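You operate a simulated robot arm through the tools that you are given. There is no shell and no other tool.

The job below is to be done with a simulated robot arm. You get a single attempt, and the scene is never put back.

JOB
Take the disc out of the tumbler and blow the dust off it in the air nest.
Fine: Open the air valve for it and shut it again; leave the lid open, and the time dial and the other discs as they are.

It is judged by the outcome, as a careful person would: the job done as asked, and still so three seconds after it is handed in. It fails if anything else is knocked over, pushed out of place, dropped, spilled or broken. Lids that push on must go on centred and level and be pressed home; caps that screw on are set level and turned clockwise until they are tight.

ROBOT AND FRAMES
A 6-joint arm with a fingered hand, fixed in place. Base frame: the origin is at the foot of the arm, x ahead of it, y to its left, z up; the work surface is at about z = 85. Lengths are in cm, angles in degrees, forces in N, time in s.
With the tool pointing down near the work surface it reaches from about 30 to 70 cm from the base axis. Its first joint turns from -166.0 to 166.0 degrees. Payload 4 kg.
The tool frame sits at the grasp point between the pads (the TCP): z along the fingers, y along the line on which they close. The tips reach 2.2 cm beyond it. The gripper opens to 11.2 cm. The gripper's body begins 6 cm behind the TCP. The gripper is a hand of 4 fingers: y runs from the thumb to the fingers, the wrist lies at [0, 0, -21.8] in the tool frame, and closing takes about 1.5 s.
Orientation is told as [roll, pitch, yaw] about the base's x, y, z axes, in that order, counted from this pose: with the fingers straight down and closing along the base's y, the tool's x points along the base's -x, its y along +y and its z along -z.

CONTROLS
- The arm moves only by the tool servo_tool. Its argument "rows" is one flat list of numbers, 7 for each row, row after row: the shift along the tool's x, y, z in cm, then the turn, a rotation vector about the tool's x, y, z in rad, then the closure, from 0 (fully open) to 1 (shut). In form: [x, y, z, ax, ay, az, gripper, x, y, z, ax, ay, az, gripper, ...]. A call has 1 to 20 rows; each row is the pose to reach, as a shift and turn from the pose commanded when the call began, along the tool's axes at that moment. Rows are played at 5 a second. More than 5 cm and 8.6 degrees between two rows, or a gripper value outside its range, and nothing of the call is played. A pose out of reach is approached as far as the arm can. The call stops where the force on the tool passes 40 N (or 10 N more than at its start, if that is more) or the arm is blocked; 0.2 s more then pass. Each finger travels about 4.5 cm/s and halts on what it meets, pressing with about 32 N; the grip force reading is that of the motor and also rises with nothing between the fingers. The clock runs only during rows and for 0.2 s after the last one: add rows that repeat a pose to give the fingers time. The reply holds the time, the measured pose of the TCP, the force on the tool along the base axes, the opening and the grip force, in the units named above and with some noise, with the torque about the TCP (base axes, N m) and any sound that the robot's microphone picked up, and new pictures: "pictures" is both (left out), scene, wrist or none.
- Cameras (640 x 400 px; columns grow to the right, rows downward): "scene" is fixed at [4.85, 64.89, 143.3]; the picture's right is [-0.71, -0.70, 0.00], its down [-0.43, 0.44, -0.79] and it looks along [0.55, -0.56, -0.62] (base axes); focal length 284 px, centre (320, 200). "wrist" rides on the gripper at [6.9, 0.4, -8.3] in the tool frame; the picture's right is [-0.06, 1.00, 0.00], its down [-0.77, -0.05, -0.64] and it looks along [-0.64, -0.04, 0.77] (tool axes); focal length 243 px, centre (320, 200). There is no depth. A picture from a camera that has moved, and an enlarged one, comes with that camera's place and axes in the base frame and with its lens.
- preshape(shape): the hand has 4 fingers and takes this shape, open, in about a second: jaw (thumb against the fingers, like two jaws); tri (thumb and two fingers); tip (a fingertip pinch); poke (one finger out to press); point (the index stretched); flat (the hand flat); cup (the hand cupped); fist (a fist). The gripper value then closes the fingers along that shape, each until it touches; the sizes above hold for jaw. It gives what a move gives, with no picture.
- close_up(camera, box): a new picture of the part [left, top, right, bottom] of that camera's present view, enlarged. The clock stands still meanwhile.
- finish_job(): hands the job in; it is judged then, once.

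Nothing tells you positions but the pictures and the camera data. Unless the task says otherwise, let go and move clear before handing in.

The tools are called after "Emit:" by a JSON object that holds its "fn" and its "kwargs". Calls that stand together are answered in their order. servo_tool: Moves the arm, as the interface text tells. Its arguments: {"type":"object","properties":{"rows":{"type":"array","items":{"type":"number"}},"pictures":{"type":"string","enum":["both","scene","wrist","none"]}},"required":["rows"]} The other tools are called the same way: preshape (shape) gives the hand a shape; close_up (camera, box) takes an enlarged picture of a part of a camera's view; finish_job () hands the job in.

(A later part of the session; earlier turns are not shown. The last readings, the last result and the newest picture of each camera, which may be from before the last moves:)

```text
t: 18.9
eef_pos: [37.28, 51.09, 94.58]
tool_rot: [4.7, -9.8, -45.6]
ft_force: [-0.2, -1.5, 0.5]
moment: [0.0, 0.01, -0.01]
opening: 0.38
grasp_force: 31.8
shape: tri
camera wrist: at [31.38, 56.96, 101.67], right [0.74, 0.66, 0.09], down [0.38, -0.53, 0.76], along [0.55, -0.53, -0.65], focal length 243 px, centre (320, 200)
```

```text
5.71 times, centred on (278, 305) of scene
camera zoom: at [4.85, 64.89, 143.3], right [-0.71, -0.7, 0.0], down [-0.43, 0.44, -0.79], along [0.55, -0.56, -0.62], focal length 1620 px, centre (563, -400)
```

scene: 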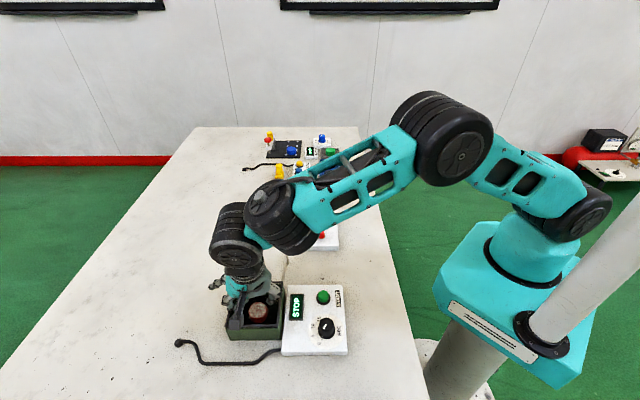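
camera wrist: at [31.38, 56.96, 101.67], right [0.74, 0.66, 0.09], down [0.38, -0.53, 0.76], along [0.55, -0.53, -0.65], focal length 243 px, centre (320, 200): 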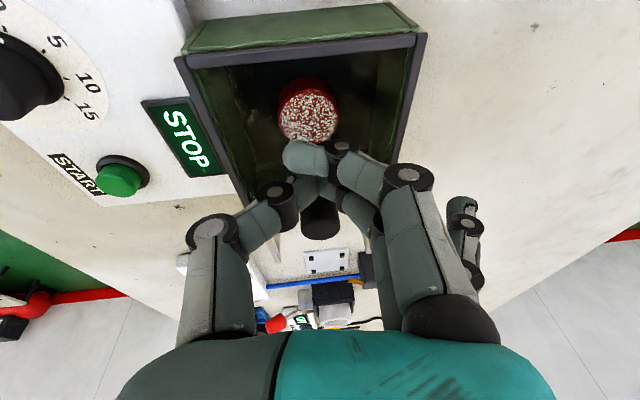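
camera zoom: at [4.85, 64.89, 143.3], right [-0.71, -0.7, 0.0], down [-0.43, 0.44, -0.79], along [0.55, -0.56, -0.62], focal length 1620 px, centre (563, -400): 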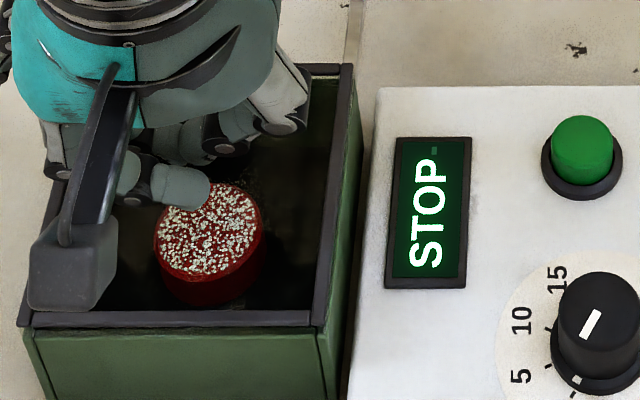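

The fingers shut themselves after that contact, so I'll reopen them while clear, rise further, and zoom in hard on the rails and rim to find the lid plate's edge.

Emit:
{"fn": "servo_tool", "kwargs": {"rows": [-0.17, 0.07, -1.0, 0, 0, 0, 0.5, -0.35, 0.14, -2.0, 0, 0, 0, 0.3, -0.7, 0.28, -4.0, 0, 0, 0, 0, -1.05, 0.42, -6.0, 0, 0, 0, 0, -1.05, 0.42, -6.0, 0, 0, 0, 0, -1.05, 0.42, -6.0, 0, 0, 0, 0], "pictures": "both"}}

Emit:
{"fn": "close_up", "kwargs": {"camera": "scene", "box": [225, 270, 295, 315]}}

Emit:
{"fn": "close_up", "kwargs": {"camera": "wrist", "box": [220, 60, 420, 190]}}

Emit:
{"fn": "close_up", "kwargs": {"camera": "wrist", "box": [240, 150, 400, 260]}}

```text
t: 20.3
eef_pos: [37.17, 51.26, 100.73]
tool_rot: [4.7, -9.9, -45.7]
ft_force: [-0.6, -0.1, 0.0]
moment: [0.02, 0.02, -0.01]
opening: 11.17
grasp_force: 0.0
shape: tri
camera wrist: at [31.28, 56.93, 107.82], right [0.74, 0.66, 0.09], down [0.38, -0.53, 0.76], along [0.55, -0.53, -0.65], focal length 243 px, centre (320, 200)
```

scene: 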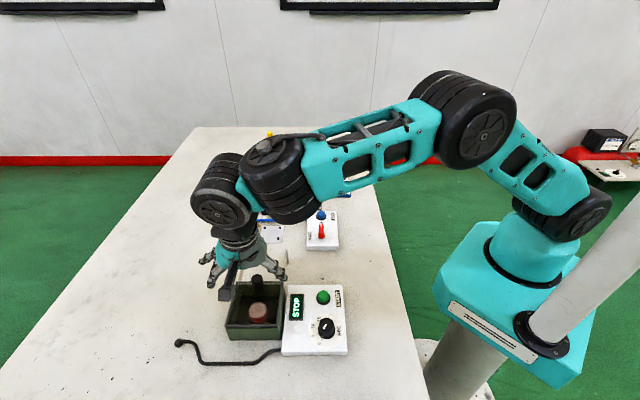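
wrist: 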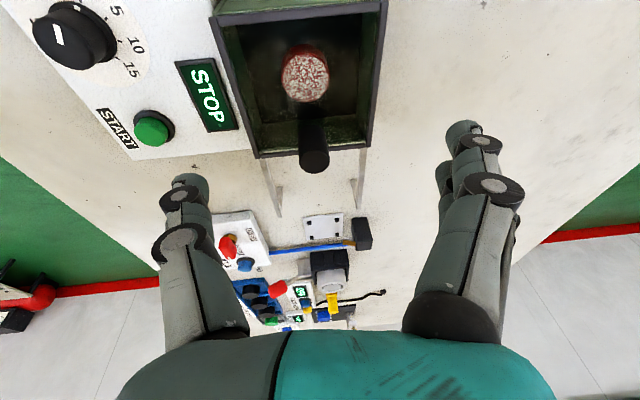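

```text
8.89 times, centred on (260, 292) of scene
camera zoom: at [4.85, 64.89, 143.3], right [-0.71, -0.7, 0.0], down [-0.43, 0.44, -0.79], along [0.55, -0.56, -0.62], focal length 2520 px, centre (853, -622)
```

zoom: 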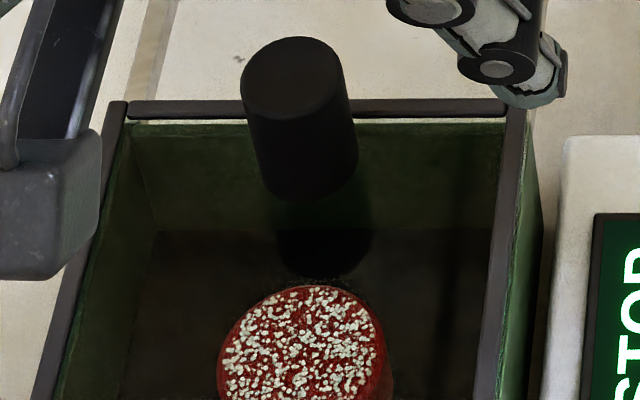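

```text
3.08 times, centred on (320, 125) of wrist
camera zoom: at [31.28, 56.93, 107.82], right [0.74, 0.66, 0.09], down [0.38, -0.53, 0.76], along [0.55, -0.53, -0.65], focal length 746 px, centre (320, 431)
```

zoom: 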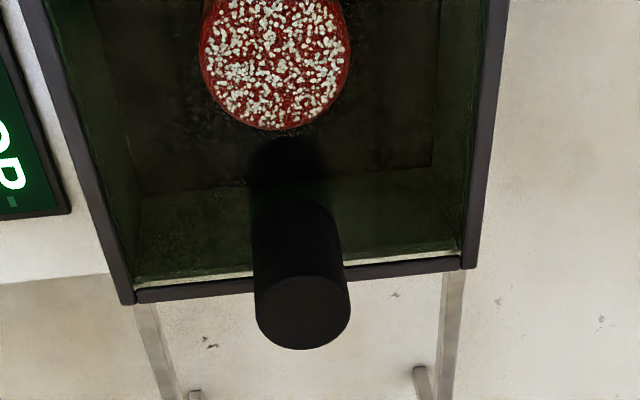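

```text
3.64 times, centred on (320, 205) of wrist
camera zoom: at [31.28, 56.93, 107.82], right [0.74, 0.66, 0.09], down [0.38, -0.53, 0.76], along [0.55, -0.53, -0.65], focal length 882 px, centre (320, 182)
```

zoom: 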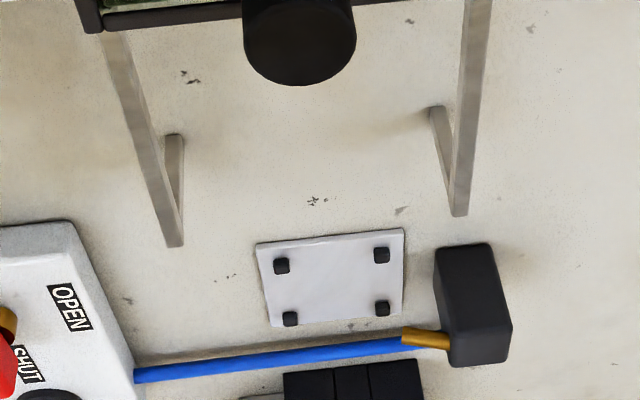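

Everything fits now: the lid is a clear plate that is still closed, with its top at about z = 90.5, and the empty rails behind the box are where it slides. I'll level the hand above the knob at about (39.65, 48.75), then grip it and slide the lid back.

Emit:
{"fn": "preshape", "kwargs": {"shape": "jaw"}}

Emit:
{"fn": "servo_tool", "kwargs": {"rows": [-0.87, 0, 0.15, 0.02, 0.043, -0.003, 0, -1.74, 0, 0.3, 0.041, 0.086, -0.006, 0.2, -2.61, 0, 0.45, 0.061, 0.129, -0.009, 0.4, -3.48, 0, 0.6, 0.082, 0.172, -0.012, 0.5, -3.48, 0, 0.6, 0.082, 0.172, -0.012, 0.5, -3.48, 0, 0.6, 0.082, 0.172, -0.012, 0.5, -3.48, 0, 0.6, 0.082, 0.172, -0.012, 0.5], "pictures": "both"}}

Emit:
{"fn": "close_up", "kwargs": {"camera": "wrist", "box": [200, 60, 440, 280]}}

```text
t: 21.2
eef_pos: [37.21, 51.34, 100.84]
tool_rot: [4.8, -9.9, -45.7]
ft_force: [-0.4, 0.1, 0.4]
moment: [0.01, 0.03, -0.03]
opening: 11.18
grasp_force: 0.2
shape: jaw
```

```text
t: 22.8
eef_pos: [39.73, 48.57, 100.77]
tool_rot: [-0.1, 0.1, -44.5]
ft_force: [-0.6, -0.1, 0.3]
moment: [0.02, 0.0, 0.01]
opening: 5.67
grasp_force: 0.0
shape: jaw
camera wrist: at [35.14, 53.86, 109.11], right [0.74, 0.67, 0.0], down [0.51, -0.57, 0.64], along [0.43, -0.48, -0.77], focal length 243 px, centre (320, 200)
```

scene: 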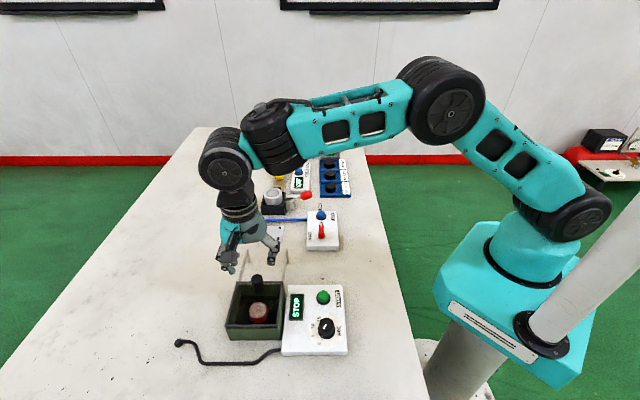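
wrist: 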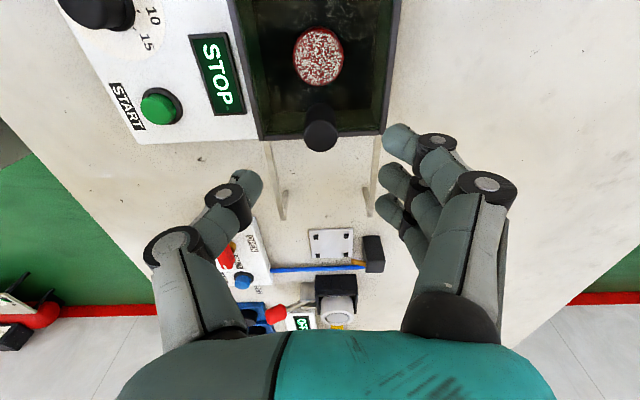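

```text
1.82 times, centred on (320, 170) of wrist
camera zoom: at [35.14, 53.86, 109.11], right [0.74, 0.67, 0.0], down [0.51, -0.57, 0.64], along [0.43, -0.48, -0.77], focal length 441 px, centre (320, 254)
```

zoom: 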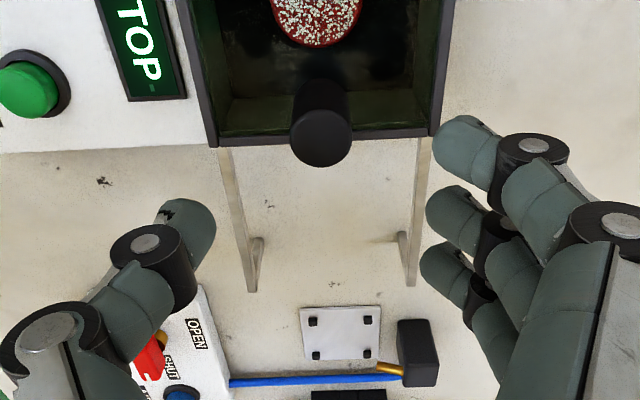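

The knob is right under the grasp point. I'll lower to TCP z ≈ 93.4, which keeps the tips about 0.7 cm above the lid plate.

Emit:
{"fn": "servo_tool", "kwargs": {"rows": [0, 0, 2, 0, 0, 0, 0.5, 0, 0, 4, 0, 0, 0, 0.5, 0, 0, 5.5, 0, 0, 0, 0.5, 0, 0, 6.5, 0, 0, 0, 0.5, 0, 0, 7.3, 0, 0, 0, 0.5, 0, 0, 7.3, 0, 0, 0, 0.5], "pictures": "both"}}

Emit:
{"fn": "close_up", "kwargs": {"camera": "scene", "box": [200, 230, 310, 340]}}

```text
t: 24.2
eef_pos: [39.75, 48.52, 93.4]
tool_rot: [-0.2, -0.1, -44.6]
ft_force: [-0.2, 0.0, 0.8]
moment: [0.02, 0.01, -0.01]
opening: 5.65
grasp_force: 0.0
shape: jaw
camera wrist: at [35.11, 53.88, 101.75], right [0.75, 0.67, 0.0], down [0.51, -0.57, 0.64], along [0.43, -0.48, -0.77], focal length 243 px, centre (320, 200)
```

scene: 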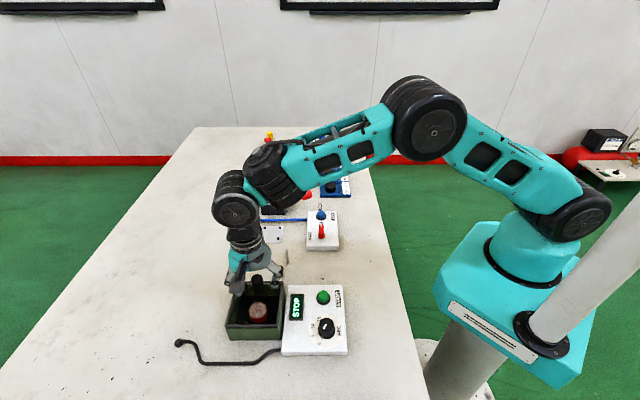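
wrist: 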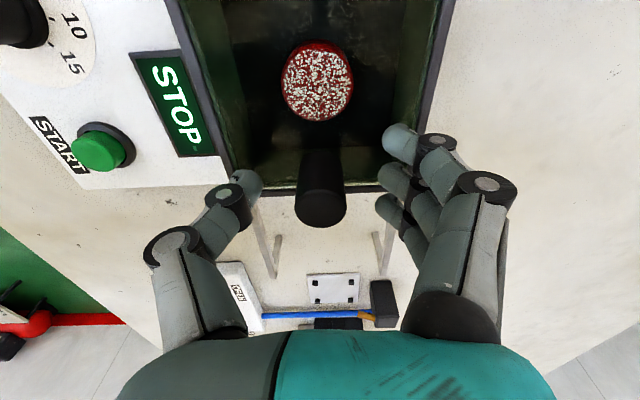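

```text
3.64 times, centred on (255, 285) of scene
camera zoom: at [4.85, 64.89, 143.3], right [-0.71, -0.7, 0.0], down [-0.43, 0.44, -0.79], along [0.55, -0.56, -0.62], focal length 1031 px, centre (556, -109)
```

zoom: 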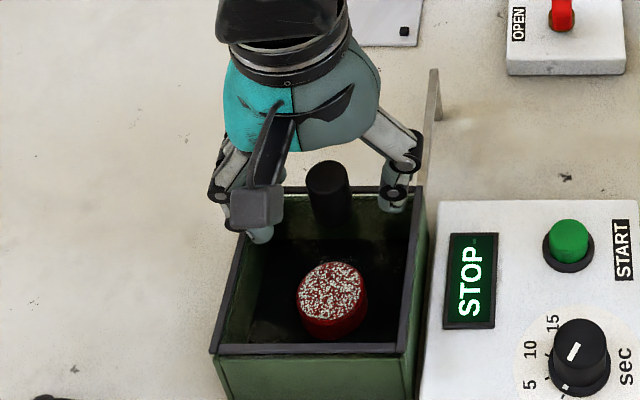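

The knob sits between thumb and fingers, so I'll close on it.

Emit:
{"fn": "servo_tool", "kwargs": {"rows": [0, 0, 0, 0, 0, 0, 0.7, 0, 0, 0, 0, 0, 0, 0.9, 0, 0, 0, 0, 0, 0, 1, 0, 0, 0, 0, 0, 0, 1, 0, 0, 0, 0, 0, 0, 1, 0, 0, 0, 0, 0, 0, 1], "pictures": "both"}}

Emit:
{"fn": "close_up", "kwargs": {"camera": "wrist", "box": [200, 60, 440, 280]}}

```text
t: 25.6
eef_pos: [39.65, 48.56, 93.39]
tool_rot: [-0.3, -0.2, -44.4]
ft_force: [-7.3, -5.1, -0.6]
moment: [-0.06, 0.07, 0.05]
opening: 0.81
grasp_force: 32.4
shape: jaw
camera wrist: at [35.06, 53.84, 101.73], right [0.74, 0.67, 0.0], down [0.51, -0.57, 0.64], along [0.43, -0.48, -0.77], focal length 243 px, centre (320, 200)
```

scene: 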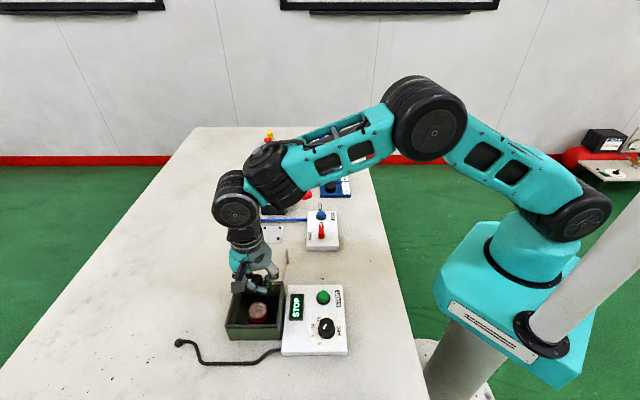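
wrist: 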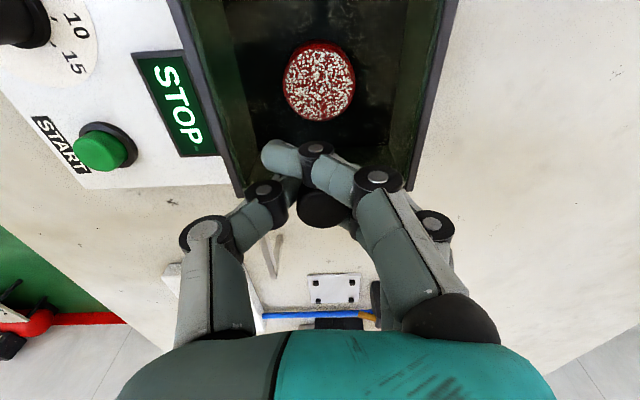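

```text
1.82 times, centred on (320, 170) of wrist
camera zoom: at [35.06, 53.84, 101.73], right [0.74, 0.67, 0.0], down [0.51, -0.57, 0.64], along [0.43, -0.48, -0.77], focal length 441 px, centre (320, 254)
```

zoom: 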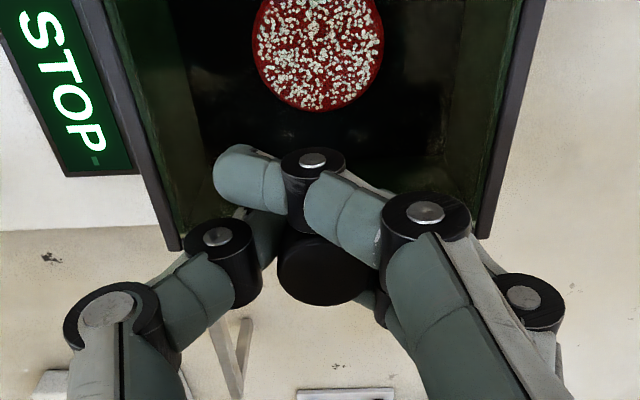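

I have the knob caged. I'll slide it back about 2 cm first and check that it moves freely.

Emit:
{"fn": "servo_tool", "kwargs": {"rows": [-0.4, 0, 0, 0, 0, 0, 1, -0.8, 0, 0, 0, 0, 0, 1, -1.2, 0, 0, 0, 0, 0, 1, -1.6, 0, 0, 0, 0, 0, 1, -2.0, 0, 0, 0, 0, 0, 1], "pictures": "both"}}

Emit:
{"fn": "close_up", "kwargs": {"camera": "scene", "box": [200, 230, 310, 340]}}

```text
t: 26.8
eef_pos: [41.11, 47.17, 93.32]
tool_rot: [-0.2, -0.2, -44.6]
ft_force: [-9.8, -9.9, -6.0]
moment: [-0.09, 0.09, 0.03]
opening: 0.81
grasp_force: 31.9
shape: jaw
camera wrist: at [36.53, 52.41, 101.76], right [0.75, 0.67, 0.0], down [0.51, -0.57, 0.64], along [0.43, -0.48, -0.77], focal length 243 px, centre (320, 200)
```

scene: 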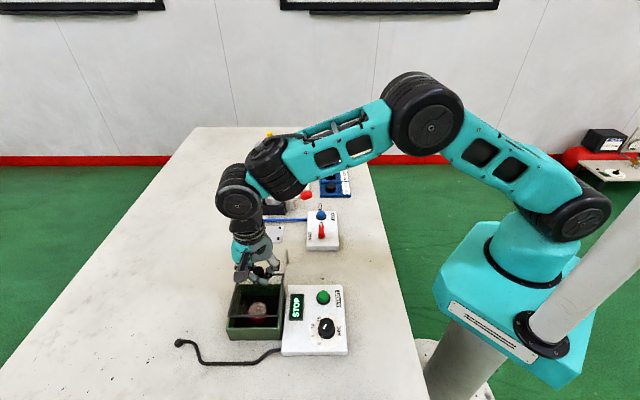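
wrist: 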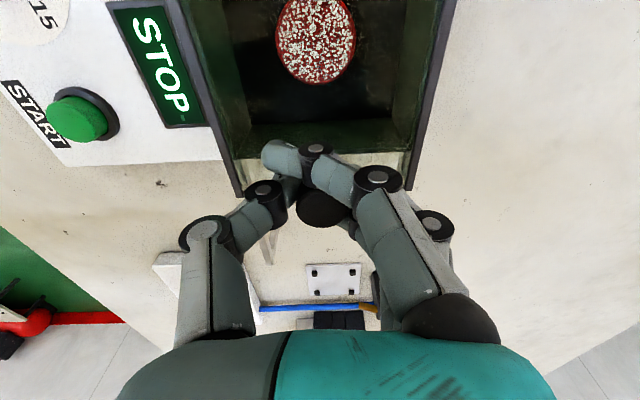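

```text
3.64 times, centred on (255, 285) of scene
camera zoom: at [4.85, 64.89, 143.3], right [-0.71, -0.7, 0.0], down [-0.43, 0.44, -0.79], along [0.55, -0.56, -0.62], focal length 1031 px, centre (556, -109)
```

zoom: 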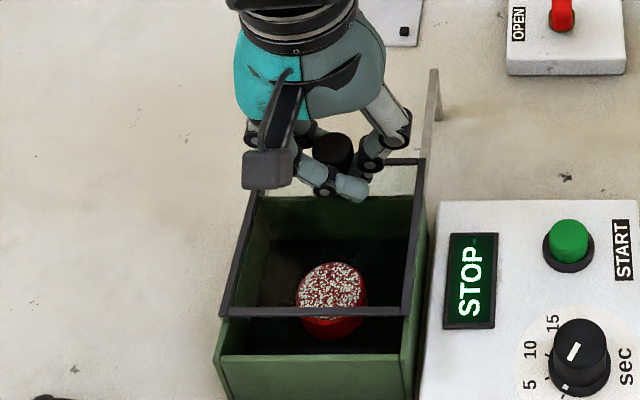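

The dark frame is the lid, and it slides back smoothly onto the rails. I'll keep sliding, about 7 cm more.

Emit:
{"fn": "servo_tool", "kwargs": {"rows": [-0.6, 0, 0, 0, 0, 0, 1, -1.2, 0, 0, 0, 0, 0, 1, -1.8, 0, 0, 0, 0, 0, 1, -2.4, 0, 0, 0, 0, 0, 1, -3.0, 0, 0, 0, 0, 0, 1, -3.6, 0, 0, 0, 0, 0, 1, -4.2, 0, 0, 0, 0, 0, 1, -4.8, 0, 0, 0, 0, 0, 1, -5.4, 0, 0, 0, 0, 0, 1, -6.0, 0, 0, 0, 0, 0, 1, -6.5, 0, 0, 0, 0, 0, 1, -7.0, 0, 0, 0, 0, 0, 1, -7.0, 0, 0, 0, 0, 0, 1], "pictures": "both"}}

Emit:
{"fn": "close_up", "kwargs": {"camera": "scene", "box": [200, 210, 310, 350]}}

```text
t: 29.6
eef_pos: [46.07, 42.35, 93.4]
tool_rot: [-0.1, -0.1, -44.6]
ft_force: [-11.7, -11.4, -5.5]
moment: [-0.14, 0.16, -0.01]
opening: 0.8
grasp_force: 32.1
shape: jaw
camera wrist: at [41.51, 47.5, 101.78], right [0.75, 0.67, 0.0], down [0.51, -0.57, 0.64], along [0.43, -0.48, -0.77], focal length 243 px, centre (320, 200)
```

scene: 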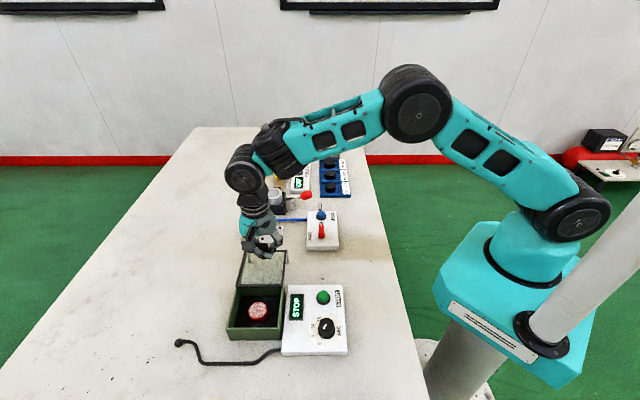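
wrist: 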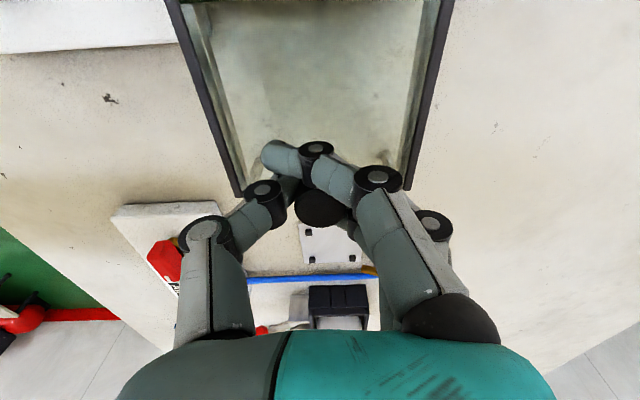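

```text
2.86 times, centred on (255, 280) of scene
camera zoom: at [4.85, 64.89, 143.3], right [-0.71, -0.7, 0.0], down [-0.43, 0.44, -0.79], along [0.55, -0.56, -0.62], focal length 810 px, centre (506, -29)
```

zoom: 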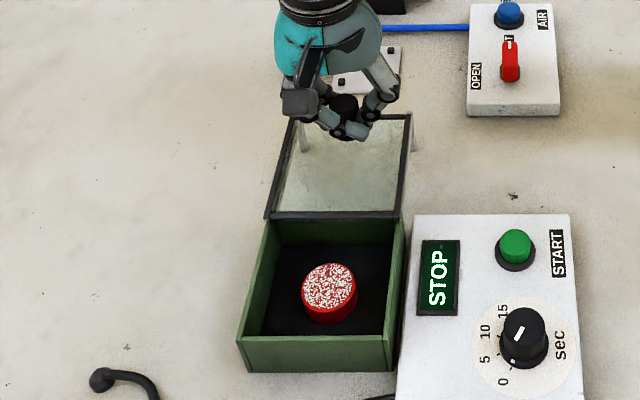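

The box is uncovered. I'll nudge the lid the last few millimetres toward its stop, then release the knob and rise.

Emit:
{"fn": "servo_tool", "kwargs": {"rows": [-0.2, 0, 0, 0, 0, 0, 1, -0.4, 0, 0, 0, 0, 0, 1, -0.4, 0, 0, 0, 0, 0, 1], "pictures": "scene"}}

Emit:
{"fn": "close_up", "kwargs": {"camera": "scene", "box": [220, 210, 310, 300]}}

```text
t: 30.4
eef_pos: [46.43, 42.0, 93.43]
tool_rot: [-0.1, -0.1, -44.5]
ft_force: [-10.7, -11.3, -3.6]
moment: [-0.15, 0.16, -0.03]
opening: 0.81
grasp_force: 31.6
shape: jaw
```

scene: 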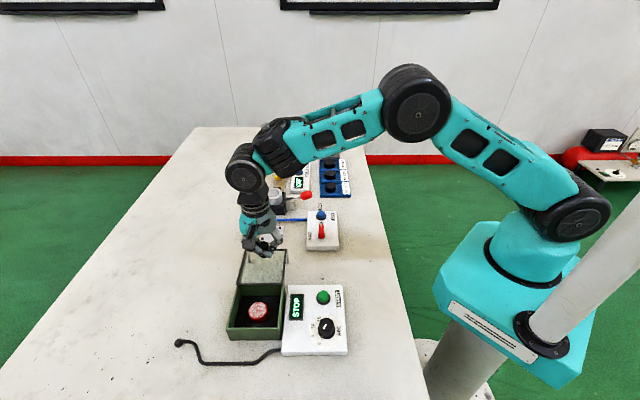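

```text
4.44 times, centred on (265, 255) of scene
camera zoom: at [4.85, 64.89, 143.3], right [-0.71, -0.7, 0.0], down [-0.43, 0.44, -0.79], along [0.55, -0.56, -0.62], focal length 1260 px, centre (564, -44)
```

zoom: 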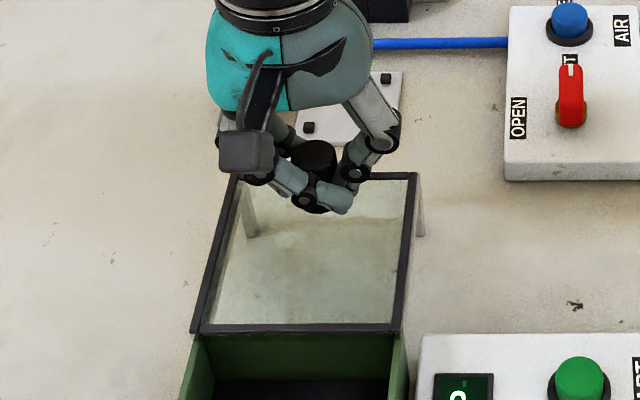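

The lid is at the end of its rails. I'll release the knob, rise, and go back over the box for a clear look at the disc.

Emit:
{"fn": "servo_tool", "kwargs": {"rows": [0, 0, 0, 0, 0, 0, 0.6, 0, 0, 0, 0, 0, 0, 0.45, 0, 0, 0, 0, 0, 0, 0.45, 0, 0, 0, 0, 0, 0, 0.45, 0, 0, 0, 0, 0, 0, 0.45, 0, 0, -2, 0, 0, 0, 0.45, 0, 0, -5, 0, 0, 0, 0.3, 0, 0, -9, 0, 0, 0, 0.1, 0, 0, -10, 0, 0, 0, 0], "pictures": "none"}}

Emit:
{"fn": "servo_tool", "kwargs": {"rows": [4, 0, 0, 0, 0, 0, 0, 8, 0, 0, 0, 0, 0, 0, 11.5, 0, 0, 0, 0, 0, 0, 12.8, 0, 0, 0, 0, 0, 0, 12.8, 0, 0, 0, 0, 0, 0], "pictures": "both"}}

Emit:
{"fn": "close_up", "kwargs": {"camera": "wrist", "box": [240, 0, 400, 160]}}

Emit:
{"fn": "close_up", "kwargs": {"camera": "scene", "box": [220, 240, 300, 350]}}

```text
t: 32.4
eef_pos: [46.32, 42.22, 103.52]
tool_rot: [-0.1, -0.1, -44.5]
ft_force: [0.1, 0.1, -0.2]
moment: [0.0, -0.02, -0.05]
opening: 11.19
grasp_force: 0.1
shape: jaw
```

```text
t: 33.6
eef_pos: [37.17, 51.01, 103.43]
tool_rot: [0.0, -0.1, -44.5]
ft_force: [0.8, 0.4, -0.2]
moment: [0.0, 0.02, -0.01]
opening: 11.19
grasp_force: 0.0
shape: jaw
camera wrist: at [32.72, 56.27, 111.81], right [0.75, 0.67, 0.0], down [0.51, -0.57, 0.64], along [0.43, -0.48, -0.77], focal length 243 px, centre (320, 200)
```

scene: 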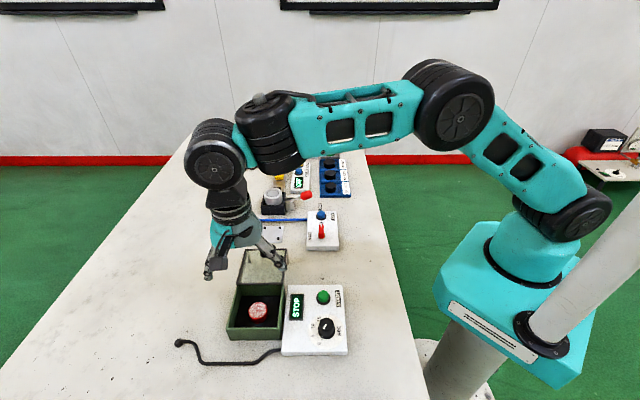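
wrist: 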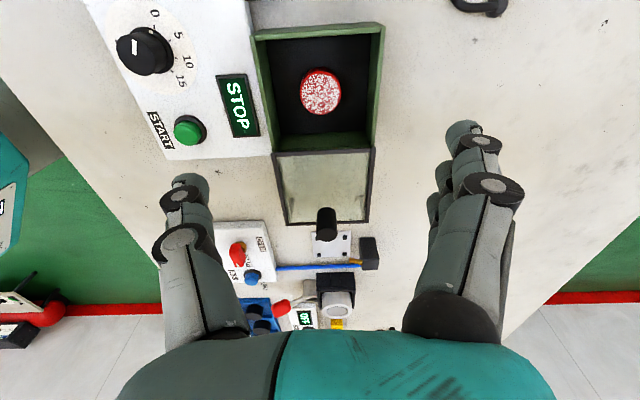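

```text
2.50 times, centred on (320, 80) of wrist
camera zoom: at [32.72, 56.27, 111.81], right [0.75, 0.67, 0.0], down [0.51, -0.57, 0.64], along [0.43, -0.48, -0.77], focal length 606 px, centre (320, 500)
```

zoom: 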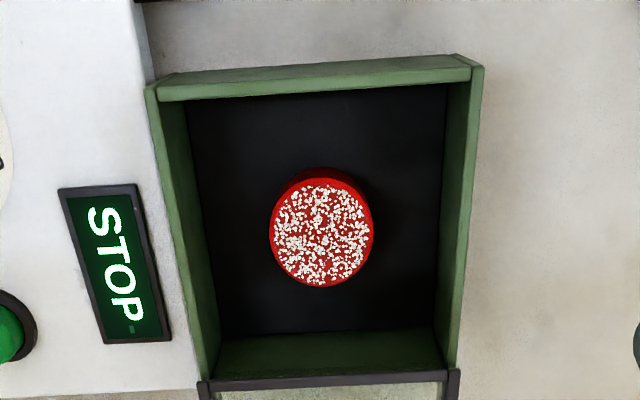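

```text
3.64 times, centred on (260, 295) of scene
camera zoom: at [4.85, 64.89, 143.3], right [-0.71, -0.7, 0.0], down [-0.43, 0.44, -0.79], along [0.55, -0.56, -0.62], focal length 1031 px, centre (538, -146)
```

zoom: 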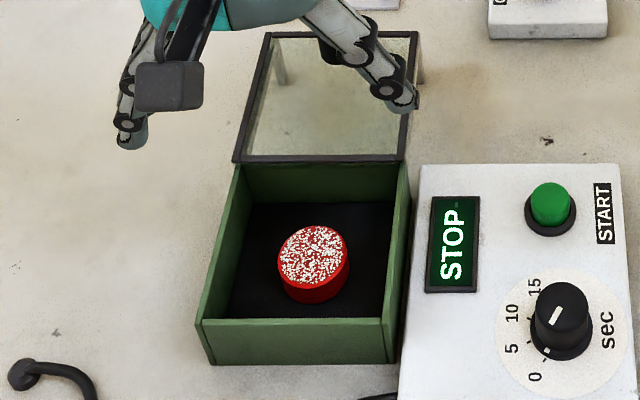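

With the lid open the disc is plain to see: centre about (37.35, 51.15), top near z = 87.9, box inner width about 9.1 cm. I'll use the fingertip pinch turned nearly diagonal (yaw −9°), so the finger enters toward the front-left corner with room to spare, and hover first.

Emit:
{"fn": "preshape", "kwargs": {"shape": "tip"}}

Emit:
{"fn": "servo_tool", "kwargs": {"rows": [0, 0, 0.5, 0, 0, -0.103, 0, 0, 0, 1.0, 0, 0, -0.207, 0.2, 0, 0, 1.5, 0, 0, -0.31, 0.4, 0, 0, 2.5, 0, 0, -0.413, 0.585, 0, 0, 3.5, 0, 0, -0.517, 0.585, 0, 0, 5, 0, 0, -0.62, 0.585, 0, 0, 7, 0, 0, -0.62, 0.585, 0, 0, 8, 0, 0, -0.62, 0.585, 0, 0, 8, 0, 0, -0.62, 0.585], "pictures": "both"}}

Emit:
{"fn": "close_up", "kwargs": {"camera": "wrist", "box": [200, 40, 440, 260]}}

Emit:
{"fn": "close_up", "kwargs": {"camera": "scene", "box": [180, 220, 310, 350]}}

```text
t: 34.5
eef_pos: [37.33, 51.1, 103.46]
tool_rot: [-0.2, 0.0, -44.5]
ft_force: [-0.1, 0.6, -0.1]
moment: [0.01, 0.01, 0.03]
opening: 11.19
grasp_force: 0.1
shape: tip
```

```text
t: 36.5
eef_pos: [37.29, 51.08, 95.43]
tool_rot: [0.0, 0.0, -9.0]
ft_force: [0.9, -0.4, 0.1]
moment: [-0.01, 0.0, -0.01]
opening: 4.72
grasp_force: 0.0
shape: tip
camera wrist: at [30.53, 52.57, 103.78], right [0.22, 0.98, 0.0], down [0.75, -0.17, 0.64], along [0.63, -0.14, -0.77], focal length 243 px, centre (320, 200)
```

scene: 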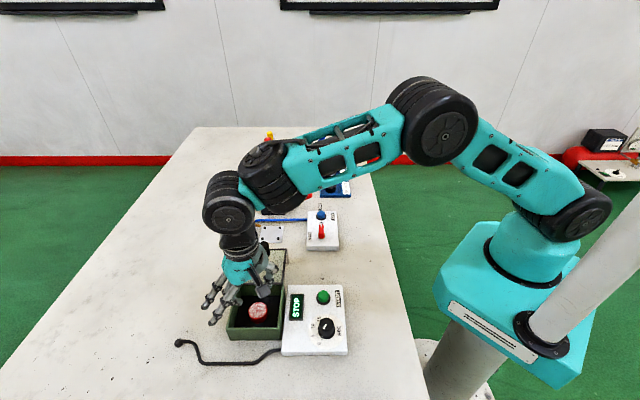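
wrist: 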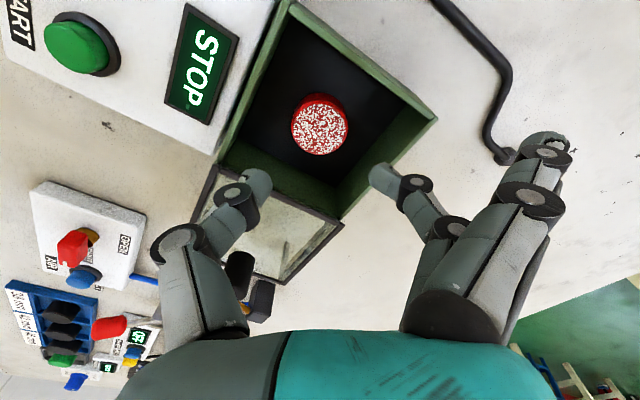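

```text
1.82 times, centred on (320, 150) of wrist
camera zoom: at [30.53, 52.57, 103.78], right [0.22, 0.98, 0.0], down [0.75, -0.17, 0.64], along [0.63, -0.14, -0.77], focal length 441 px, centre (320, 291)
```

zoom: 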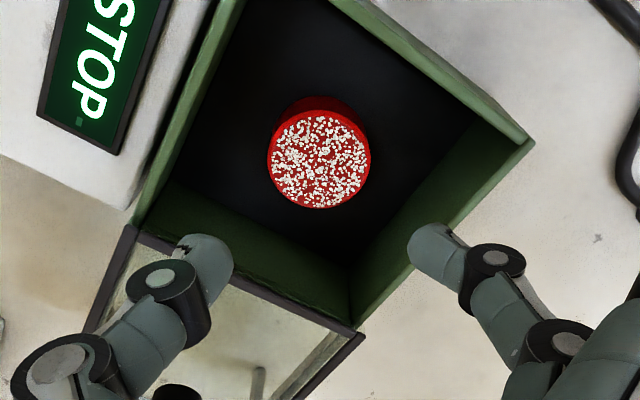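

```text
3.08 times, centred on (245, 285) of scene
camera zoom: at [4.85, 64.89, 143.3], right [-0.71, -0.7, 0.0], down [-0.43, 0.44, -0.79], along [0.55, -0.56, -0.62], focal length 872 px, centre (551, -62)
```

zoom: 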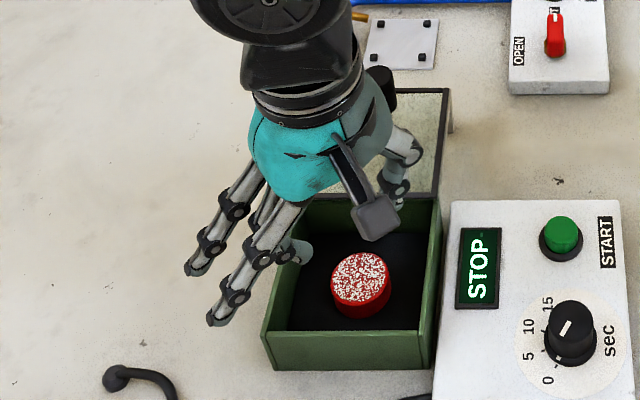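

Disc and tips line up within 2 mm. I'll apply a small correction and go down to about wall-top level for a check.

Emit:
{"fn": "servo_tool", "kwargs": {"rows": [-0.08, -0.06, 1, 0, 0, 0, 0.585, -0.17, -0.13, 2, 0, 0, 0, 0.585, -0.17, -0.13, 3, 0, 0, 0, 0.585, -0.17, -0.13, 4, 0, 0, 0, 0.585, -0.17, -0.13, 4.6, 0, 0, 0, 0.585, -0.17, -0.13, 4.6, 0, 0, 0, 0.585], "pictures": "both"}}

Emit:
{"fn": "close_up", "kwargs": {"camera": "wrist", "box": [200, 60, 440, 280]}}

Emit:
{"fn": "close_up", "kwargs": {"camera": "scene", "box": [200, 240, 310, 350]}}

```text
t: 37.9
eef_pos: [37.47, 50.88, 90.77]
tool_rot: [-0.1, 0.0, -9.0]
ft_force: [1.0, -1.1, 0.2]
moment: [0.02, -0.01, 0.0]
opening: 4.71
grasp_force: 0.1
shape: tip
camera wrist: at [30.72, 52.44, 99.16], right [0.22, 0.98, 0.0], down [0.75, -0.17, 0.64], along [0.63, -0.14, -0.77], focal length 243 px, centre (320, 200)
```

scene: 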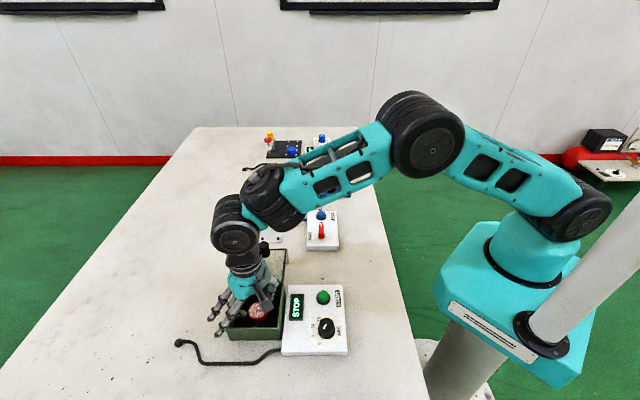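
wrist: 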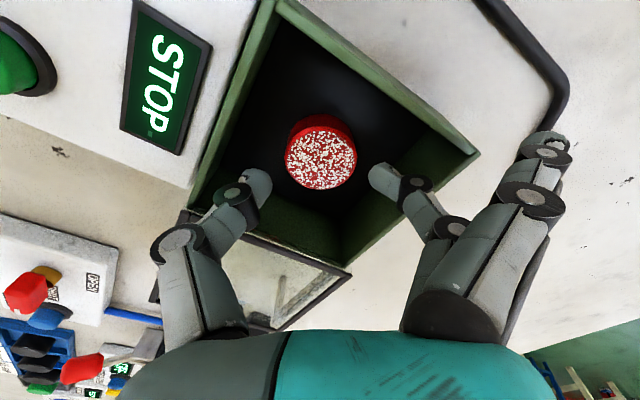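

```text
1.82 times, centred on (320, 170) of wrist
camera zoom: at [30.72, 52.44, 99.16], right [0.22, 0.98, 0.0], down [0.75, -0.17, 0.64], along [0.63, -0.14, -0.77], focal length 441 px, centre (320, 254)
```

zoom: 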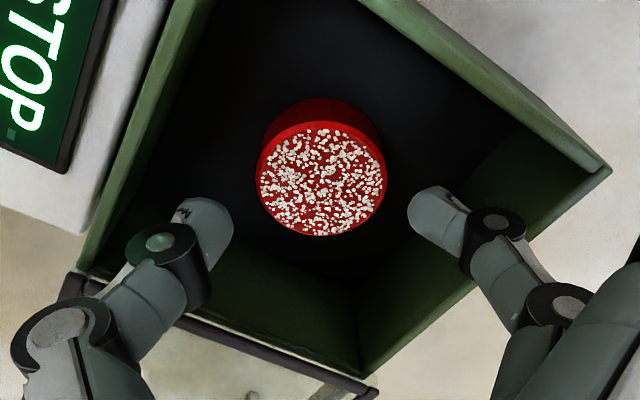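

```text
3.64 times, centred on (255, 295) of scene
camera zoom: at [4.85, 64.89, 143.3], right [-0.71, -0.7, 0.0], down [-0.43, 0.44, -0.79], along [0.55, -0.56, -0.62], focal length 1031 px, centre (556, -146)
```

zoom: 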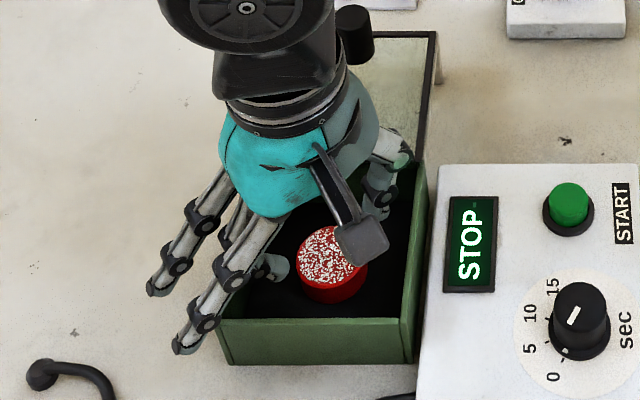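

All clear so far, with the disc centred between the tips. I'll make a 2° yaw trim and a 0.5 mm shift, then lower slowly to TCP z ≈ 88.3 around the disc.

Emit:
{"fn": "servo_tool", "kwargs": {"rows": [0, -0.05, 0.4, 0, 0, -0.031, 0.585, 0, -0.05, 0.9, 0, 0, -0.031, 0.585, 0, -0.05, 1.3, 0, 0, -0.031, 0.585, 0, -0.05, 1.7, 0, 0, -0.031, 0.585, 0, -0.05, 2.1, 0, 0, -0.031, 0.585, 0, -0.05, 2.45, 0, 0, -0.031, 0.585, 0, -0.05, 2.45, 0, 0, -0.031, 0.585], "pictures": "both"}}

Emit:
{"fn": "close_up", "kwargs": {"camera": "wrist", "box": [200, 80, 440, 300]}}

Emit:
{"fn": "close_up", "kwargs": {"camera": "scene", "box": [200, 240, 310, 350]}}

```text
t: 39.5
eef_pos: [37.4, 50.77, 88.29]
tool_rot: [-0.1, 0.1, -7.1]
ft_force: [-0.2, -0.4, -1.1]
moment: [0.0, 0.0, 0.02]
opening: 4.72
grasp_force: 0.1
shape: tip
camera wrist: at [30.66, 52.14, 96.71], right [0.19, 0.98, 0.0], down [0.75, -0.14, 0.64], along [0.63, -0.12, -0.77], focal length 243 px, centre (320, 200)
```

scene: 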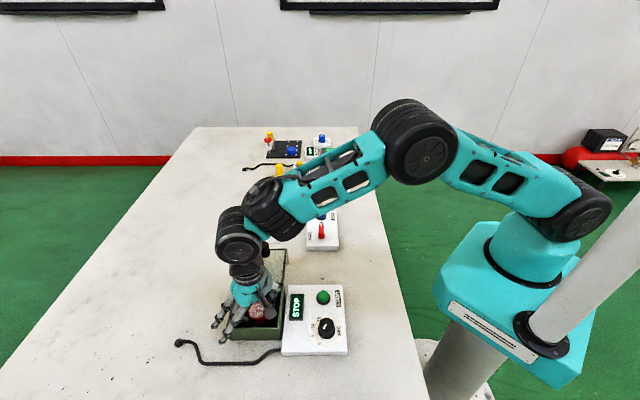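
wrist: 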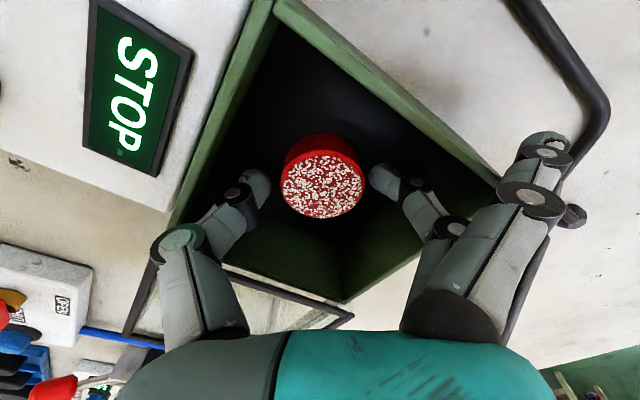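

```text
1.82 times, centred on (320, 190) of wrist
camera zoom: at [30.66, 52.14, 96.71], right [0.19, 0.98, 0.0], down [0.75, -0.14, 0.64], along [0.63, -0.12, -0.77], focal length 441 px, centre (320, 218)
```

zoom: 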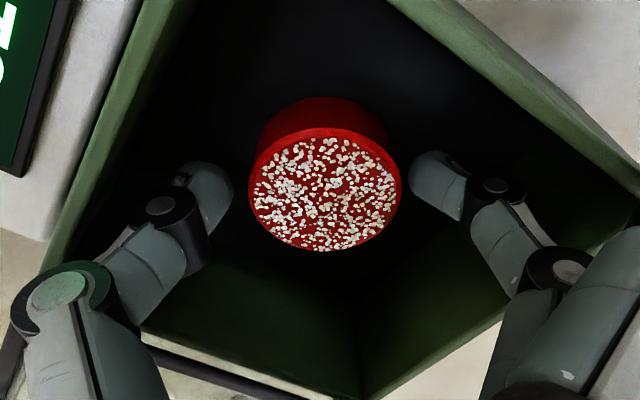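

```text
3.64 times, centred on (255, 295) of scene
camera zoom: at [4.85, 64.89, 143.3], right [-0.71, -0.7, 0.0], down [-0.43, 0.44, -0.79], along [0.55, -0.56, -0.62], focal length 1031 px, centre (556, -146)
```

zoom: 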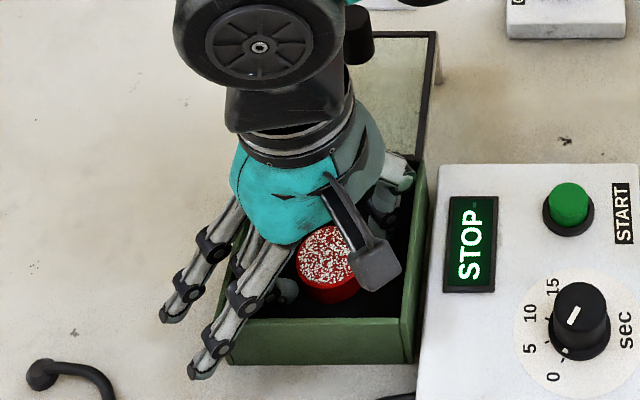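

The tips are either side of the disc, reaching well below its top, with no contact. Now I'll close the pinch.

Emit:
{"fn": "servo_tool", "kwargs": {"rows": [0, 0.05, 0, 0, 0, 0, 0.62, 0, 0.1, 0, 0, 0, 0, 0.65, 0, 0.1, 0, 0, 0, 0, 0.7, 0, 0.1, 0, 0, 0, 0, 0.8, 0, 0.1, 0, 0, 0, 0, 0.9, 0, 0.1, 0, 0, 0, 0, 1, 0, 0.1, 0, 0, 0, 0, 1, 0, 0.1, 0, 0, 0, 0, 1], "pictures": "both"}}

Emit:
{"fn": "close_up", "kwargs": {"camera": "wrist", "box": [200, 80, 440, 300]}}

```text
t: 41.3
eef_pos: [37.53, 50.95, 88.34]
tool_rot: [0.0, 0.0, -7.1]
ft_force: [0.2, 0.4, -0.3]
moment: [0.04, -0.01, 0.03]
opening: 3.28
grasp_force: 32.0
shape: tip
camera wrist: at [30.66, 52.25, 96.74], right [0.19, 0.98, 0.0], down [0.75, -0.14, 0.64], along [0.63, -0.12, -0.77], focal length 243 px, centre (320, 200)
```

scene: 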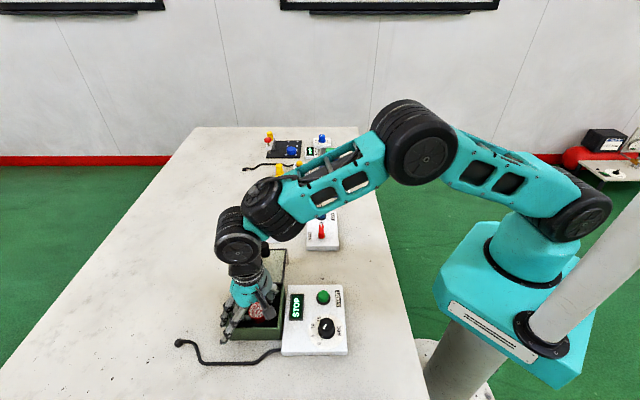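
wrist: 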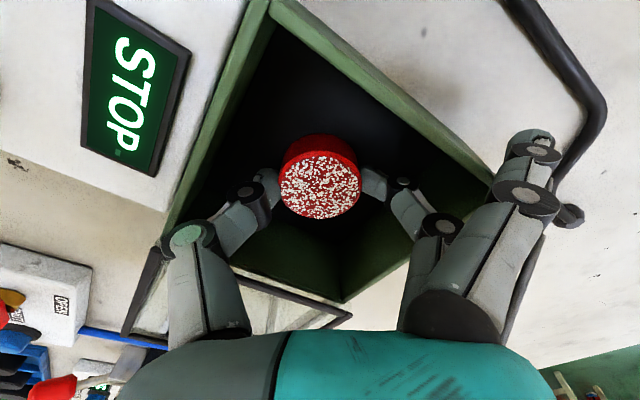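

```text
1.82 times, centred on (320, 190) of wrist
camera zoom: at [30.66, 52.25, 96.74], right [0.19, 0.98, 0.0], down [0.75, -0.14, 0.64], along [0.63, -0.12, -0.77], focal length 441 px, centre (320, 218)
```

zoom: 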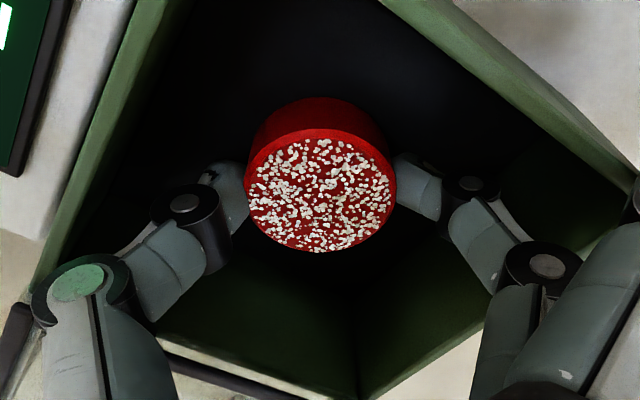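

I have the disc. I'll lift slowly by 3 cm and check it stays level in the pinch.

Emit:
{"fn": "servo_tool", "kwargs": {"rows": [0, 0, -0.3, 0, 0, 0, 1, 0, 0, -0.8, 0, 0, 0, 1, 0, 0, -1.4, 0, 0, 0, 1, 0, 0, -2.0, 0, 0, 0, 1, 0, 0, -2.6, 0, 0, 0, 1, 0, 0, -3.0, 0, 0, 0, 1], "pictures": "both"}}

Emit:
{"fn": "close_up", "kwargs": {"camera": "wrist", "box": [200, 80, 440, 300]}}

Emit:
{"fn": "close_up", "kwargs": {"camera": "scene", "box": [200, 240, 310, 350]}}

```text
t: 42.7
eef_pos: [37.41, 50.97, 91.33]
tool_rot: [-0.1, 0.0, -7.2]
ft_force: [-0.4, 0.3, 0.0]
moment: [0.0, 0.01, 0.02]
opening: 3.28
grasp_force: 32.5
shape: tip
camera wrist: at [30.68, 52.24, 99.75], right [0.19, 0.98, 0.0], down [0.75, -0.14, 0.64], along [0.63, -0.12, -0.77], focal length 243 px, centre (320, 200)
```

scene: 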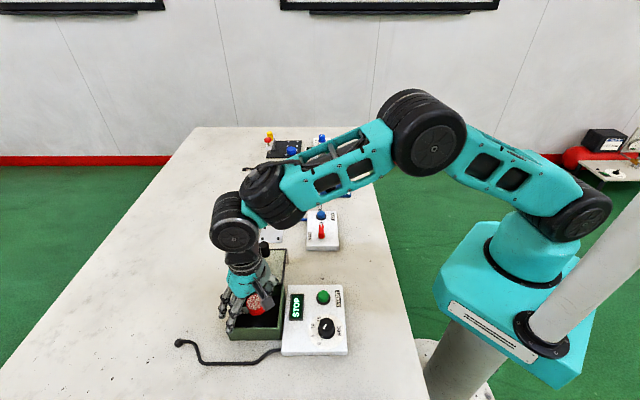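
wrist: 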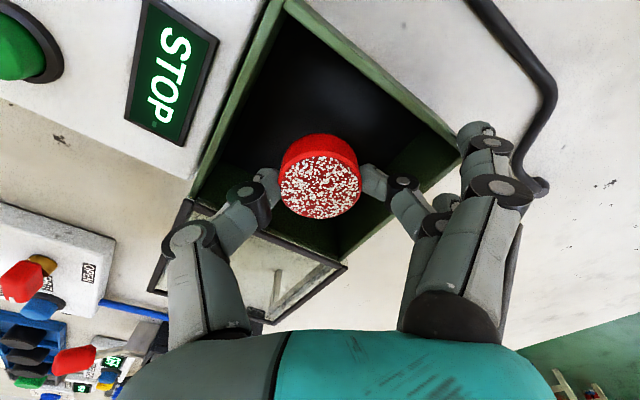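

```text
1.82 times, centred on (320, 190) of wrist
camera zoom: at [30.68, 52.24, 99.75], right [0.19, 0.98, 0.0], down [0.75, -0.14, 0.64], along [0.63, -0.12, -0.77], focal length 441 px, centre (320, 218)
```

zoom: 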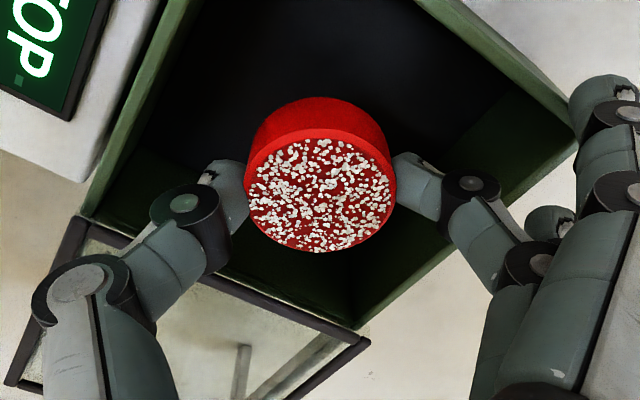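

```text
3.64 times, centred on (255, 295) of scene
camera zoom: at [4.85, 64.89, 143.3], right [-0.71, -0.7, 0.0], down [-0.43, 0.44, -0.79], along [0.55, -0.56, -0.62], focal length 1031 px, centre (556, -146)
```

zoom: 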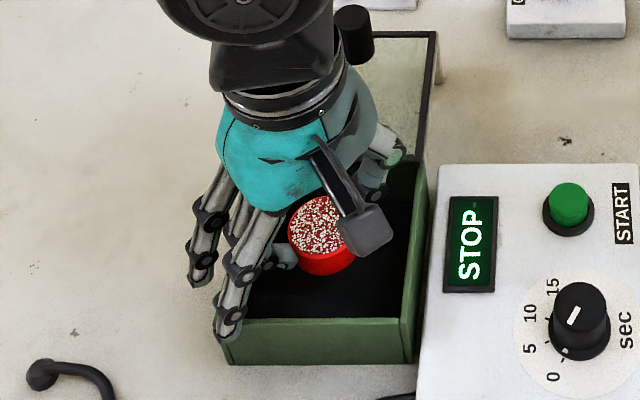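

The disc came up level and firmly held. I'll rise well above the knob, carry it to the nest and turn the hand to yaw 85°, so the spare fingers point to the open table and the thumb stays clear of the nozzle.

Emit:
{"fn": "servo_tool", "kwargs": {"rows": [0, 0, -1.5, 0, 0, 0, 1, 0, 0, -3.5, 0, 0, 0, 1, 0, 0, -5.5, 0, 0, 0, 1, 0, 0, -7.5, 0, 0, 0, 1, 0, 0, -9, 0, 0, 0, 1], "pictures": "none"}}

Emit:
{"fn": "servo_tool", "kwargs": {"rows": [-0.6, -0.5, 0, 0, 0, -0.08, 1, -1.9, -1.5, 0, 0, 0, -0.19, 1, -3.4, -2.6, 0, 0, 0, -0.31, 1, -4.9, -3.8, 0, 0, 0, -0.43, 1, -6.5, -5.0, 0, 0, 0, -0.55, 1, -8.1, -6.2, 0, 0, 0, -0.67, 1, -9.7, -7.5, 0, 0, 0, -0.79, 1, -11.3, -8.7, 0, 0, 0, -0.91, 1, -12.9, -9.9, 0, 0, 0, -1.03, 1, -14.5, -11.2, 0, 0, 0, -1.15, 1, -16.0, -12.3, 0, 0, 0, -1.27, 1, -17.5, -13.5, 0, 0, 0, -1.39, 1, -18.7, -14.4, 0, 0, 0, -1.5, 1, -19.49, -15.02, 0, 0, 0, -1.607, 1, -19.49, -15.02, 0, 0, 0, -1.607, 1], "pictures": "both"}}

Emit:
{"fn": "close_up", "kwargs": {"camera": "wrist", "box": [180, 0, 460, 260]}}

```text
t: 43.9
eef_pos: [37.39, 50.94, 100.28]
tool_rot: [0.0, 0.0, -7.2]
ft_force: [-0.2, -0.5, -0.8]
moment: [-0.03, 0.0, 0.01]
opening: 3.27
grasp_force: 32.3
shape: tip
```

```text
t: 47.1
eef_pos: [55.0, 33.54, 100.37]
tool_rot: [0.1, 0.2, 84.8]
ft_force: [0.0, 0.8, -0.7]
moment: [0.02, -0.03, 0.03]
opening: 3.25
grasp_force: 32.0
shape: tip
camera wrist: at [53.97, 26.76, 108.79], right [-0.99, 0.15, 0.0], down [0.12, 0.76, 0.64], along [0.1, 0.63, -0.77], focal length 243 px, centre (320, 200)
```

scene: 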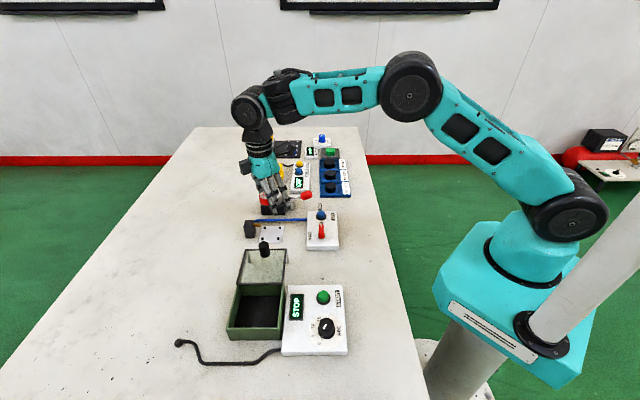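
wrist: 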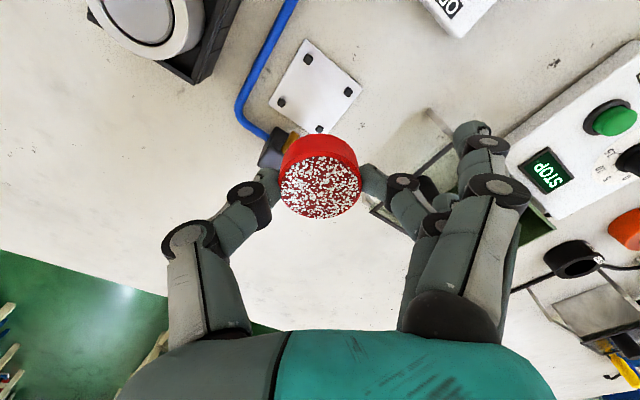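

```text
1.54 times, centred on (320, 130) of wrist
camera zoom: at [53.97, 26.76, 108.79], right [-0.99, 0.15, 0.0], down [0.12, 0.76, 0.64], along [0.1, 0.63, -0.77], focal length 373 px, centre (320, 308)
```

zoom: 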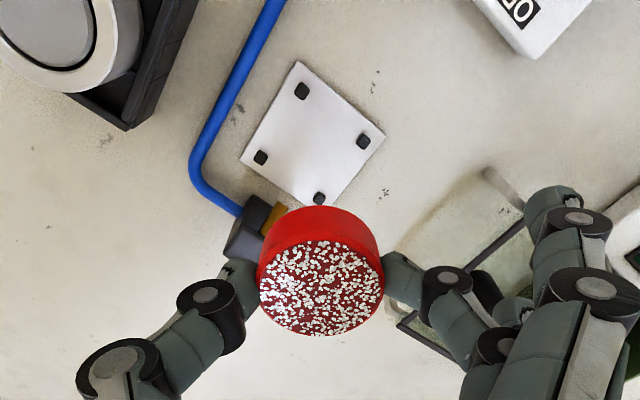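

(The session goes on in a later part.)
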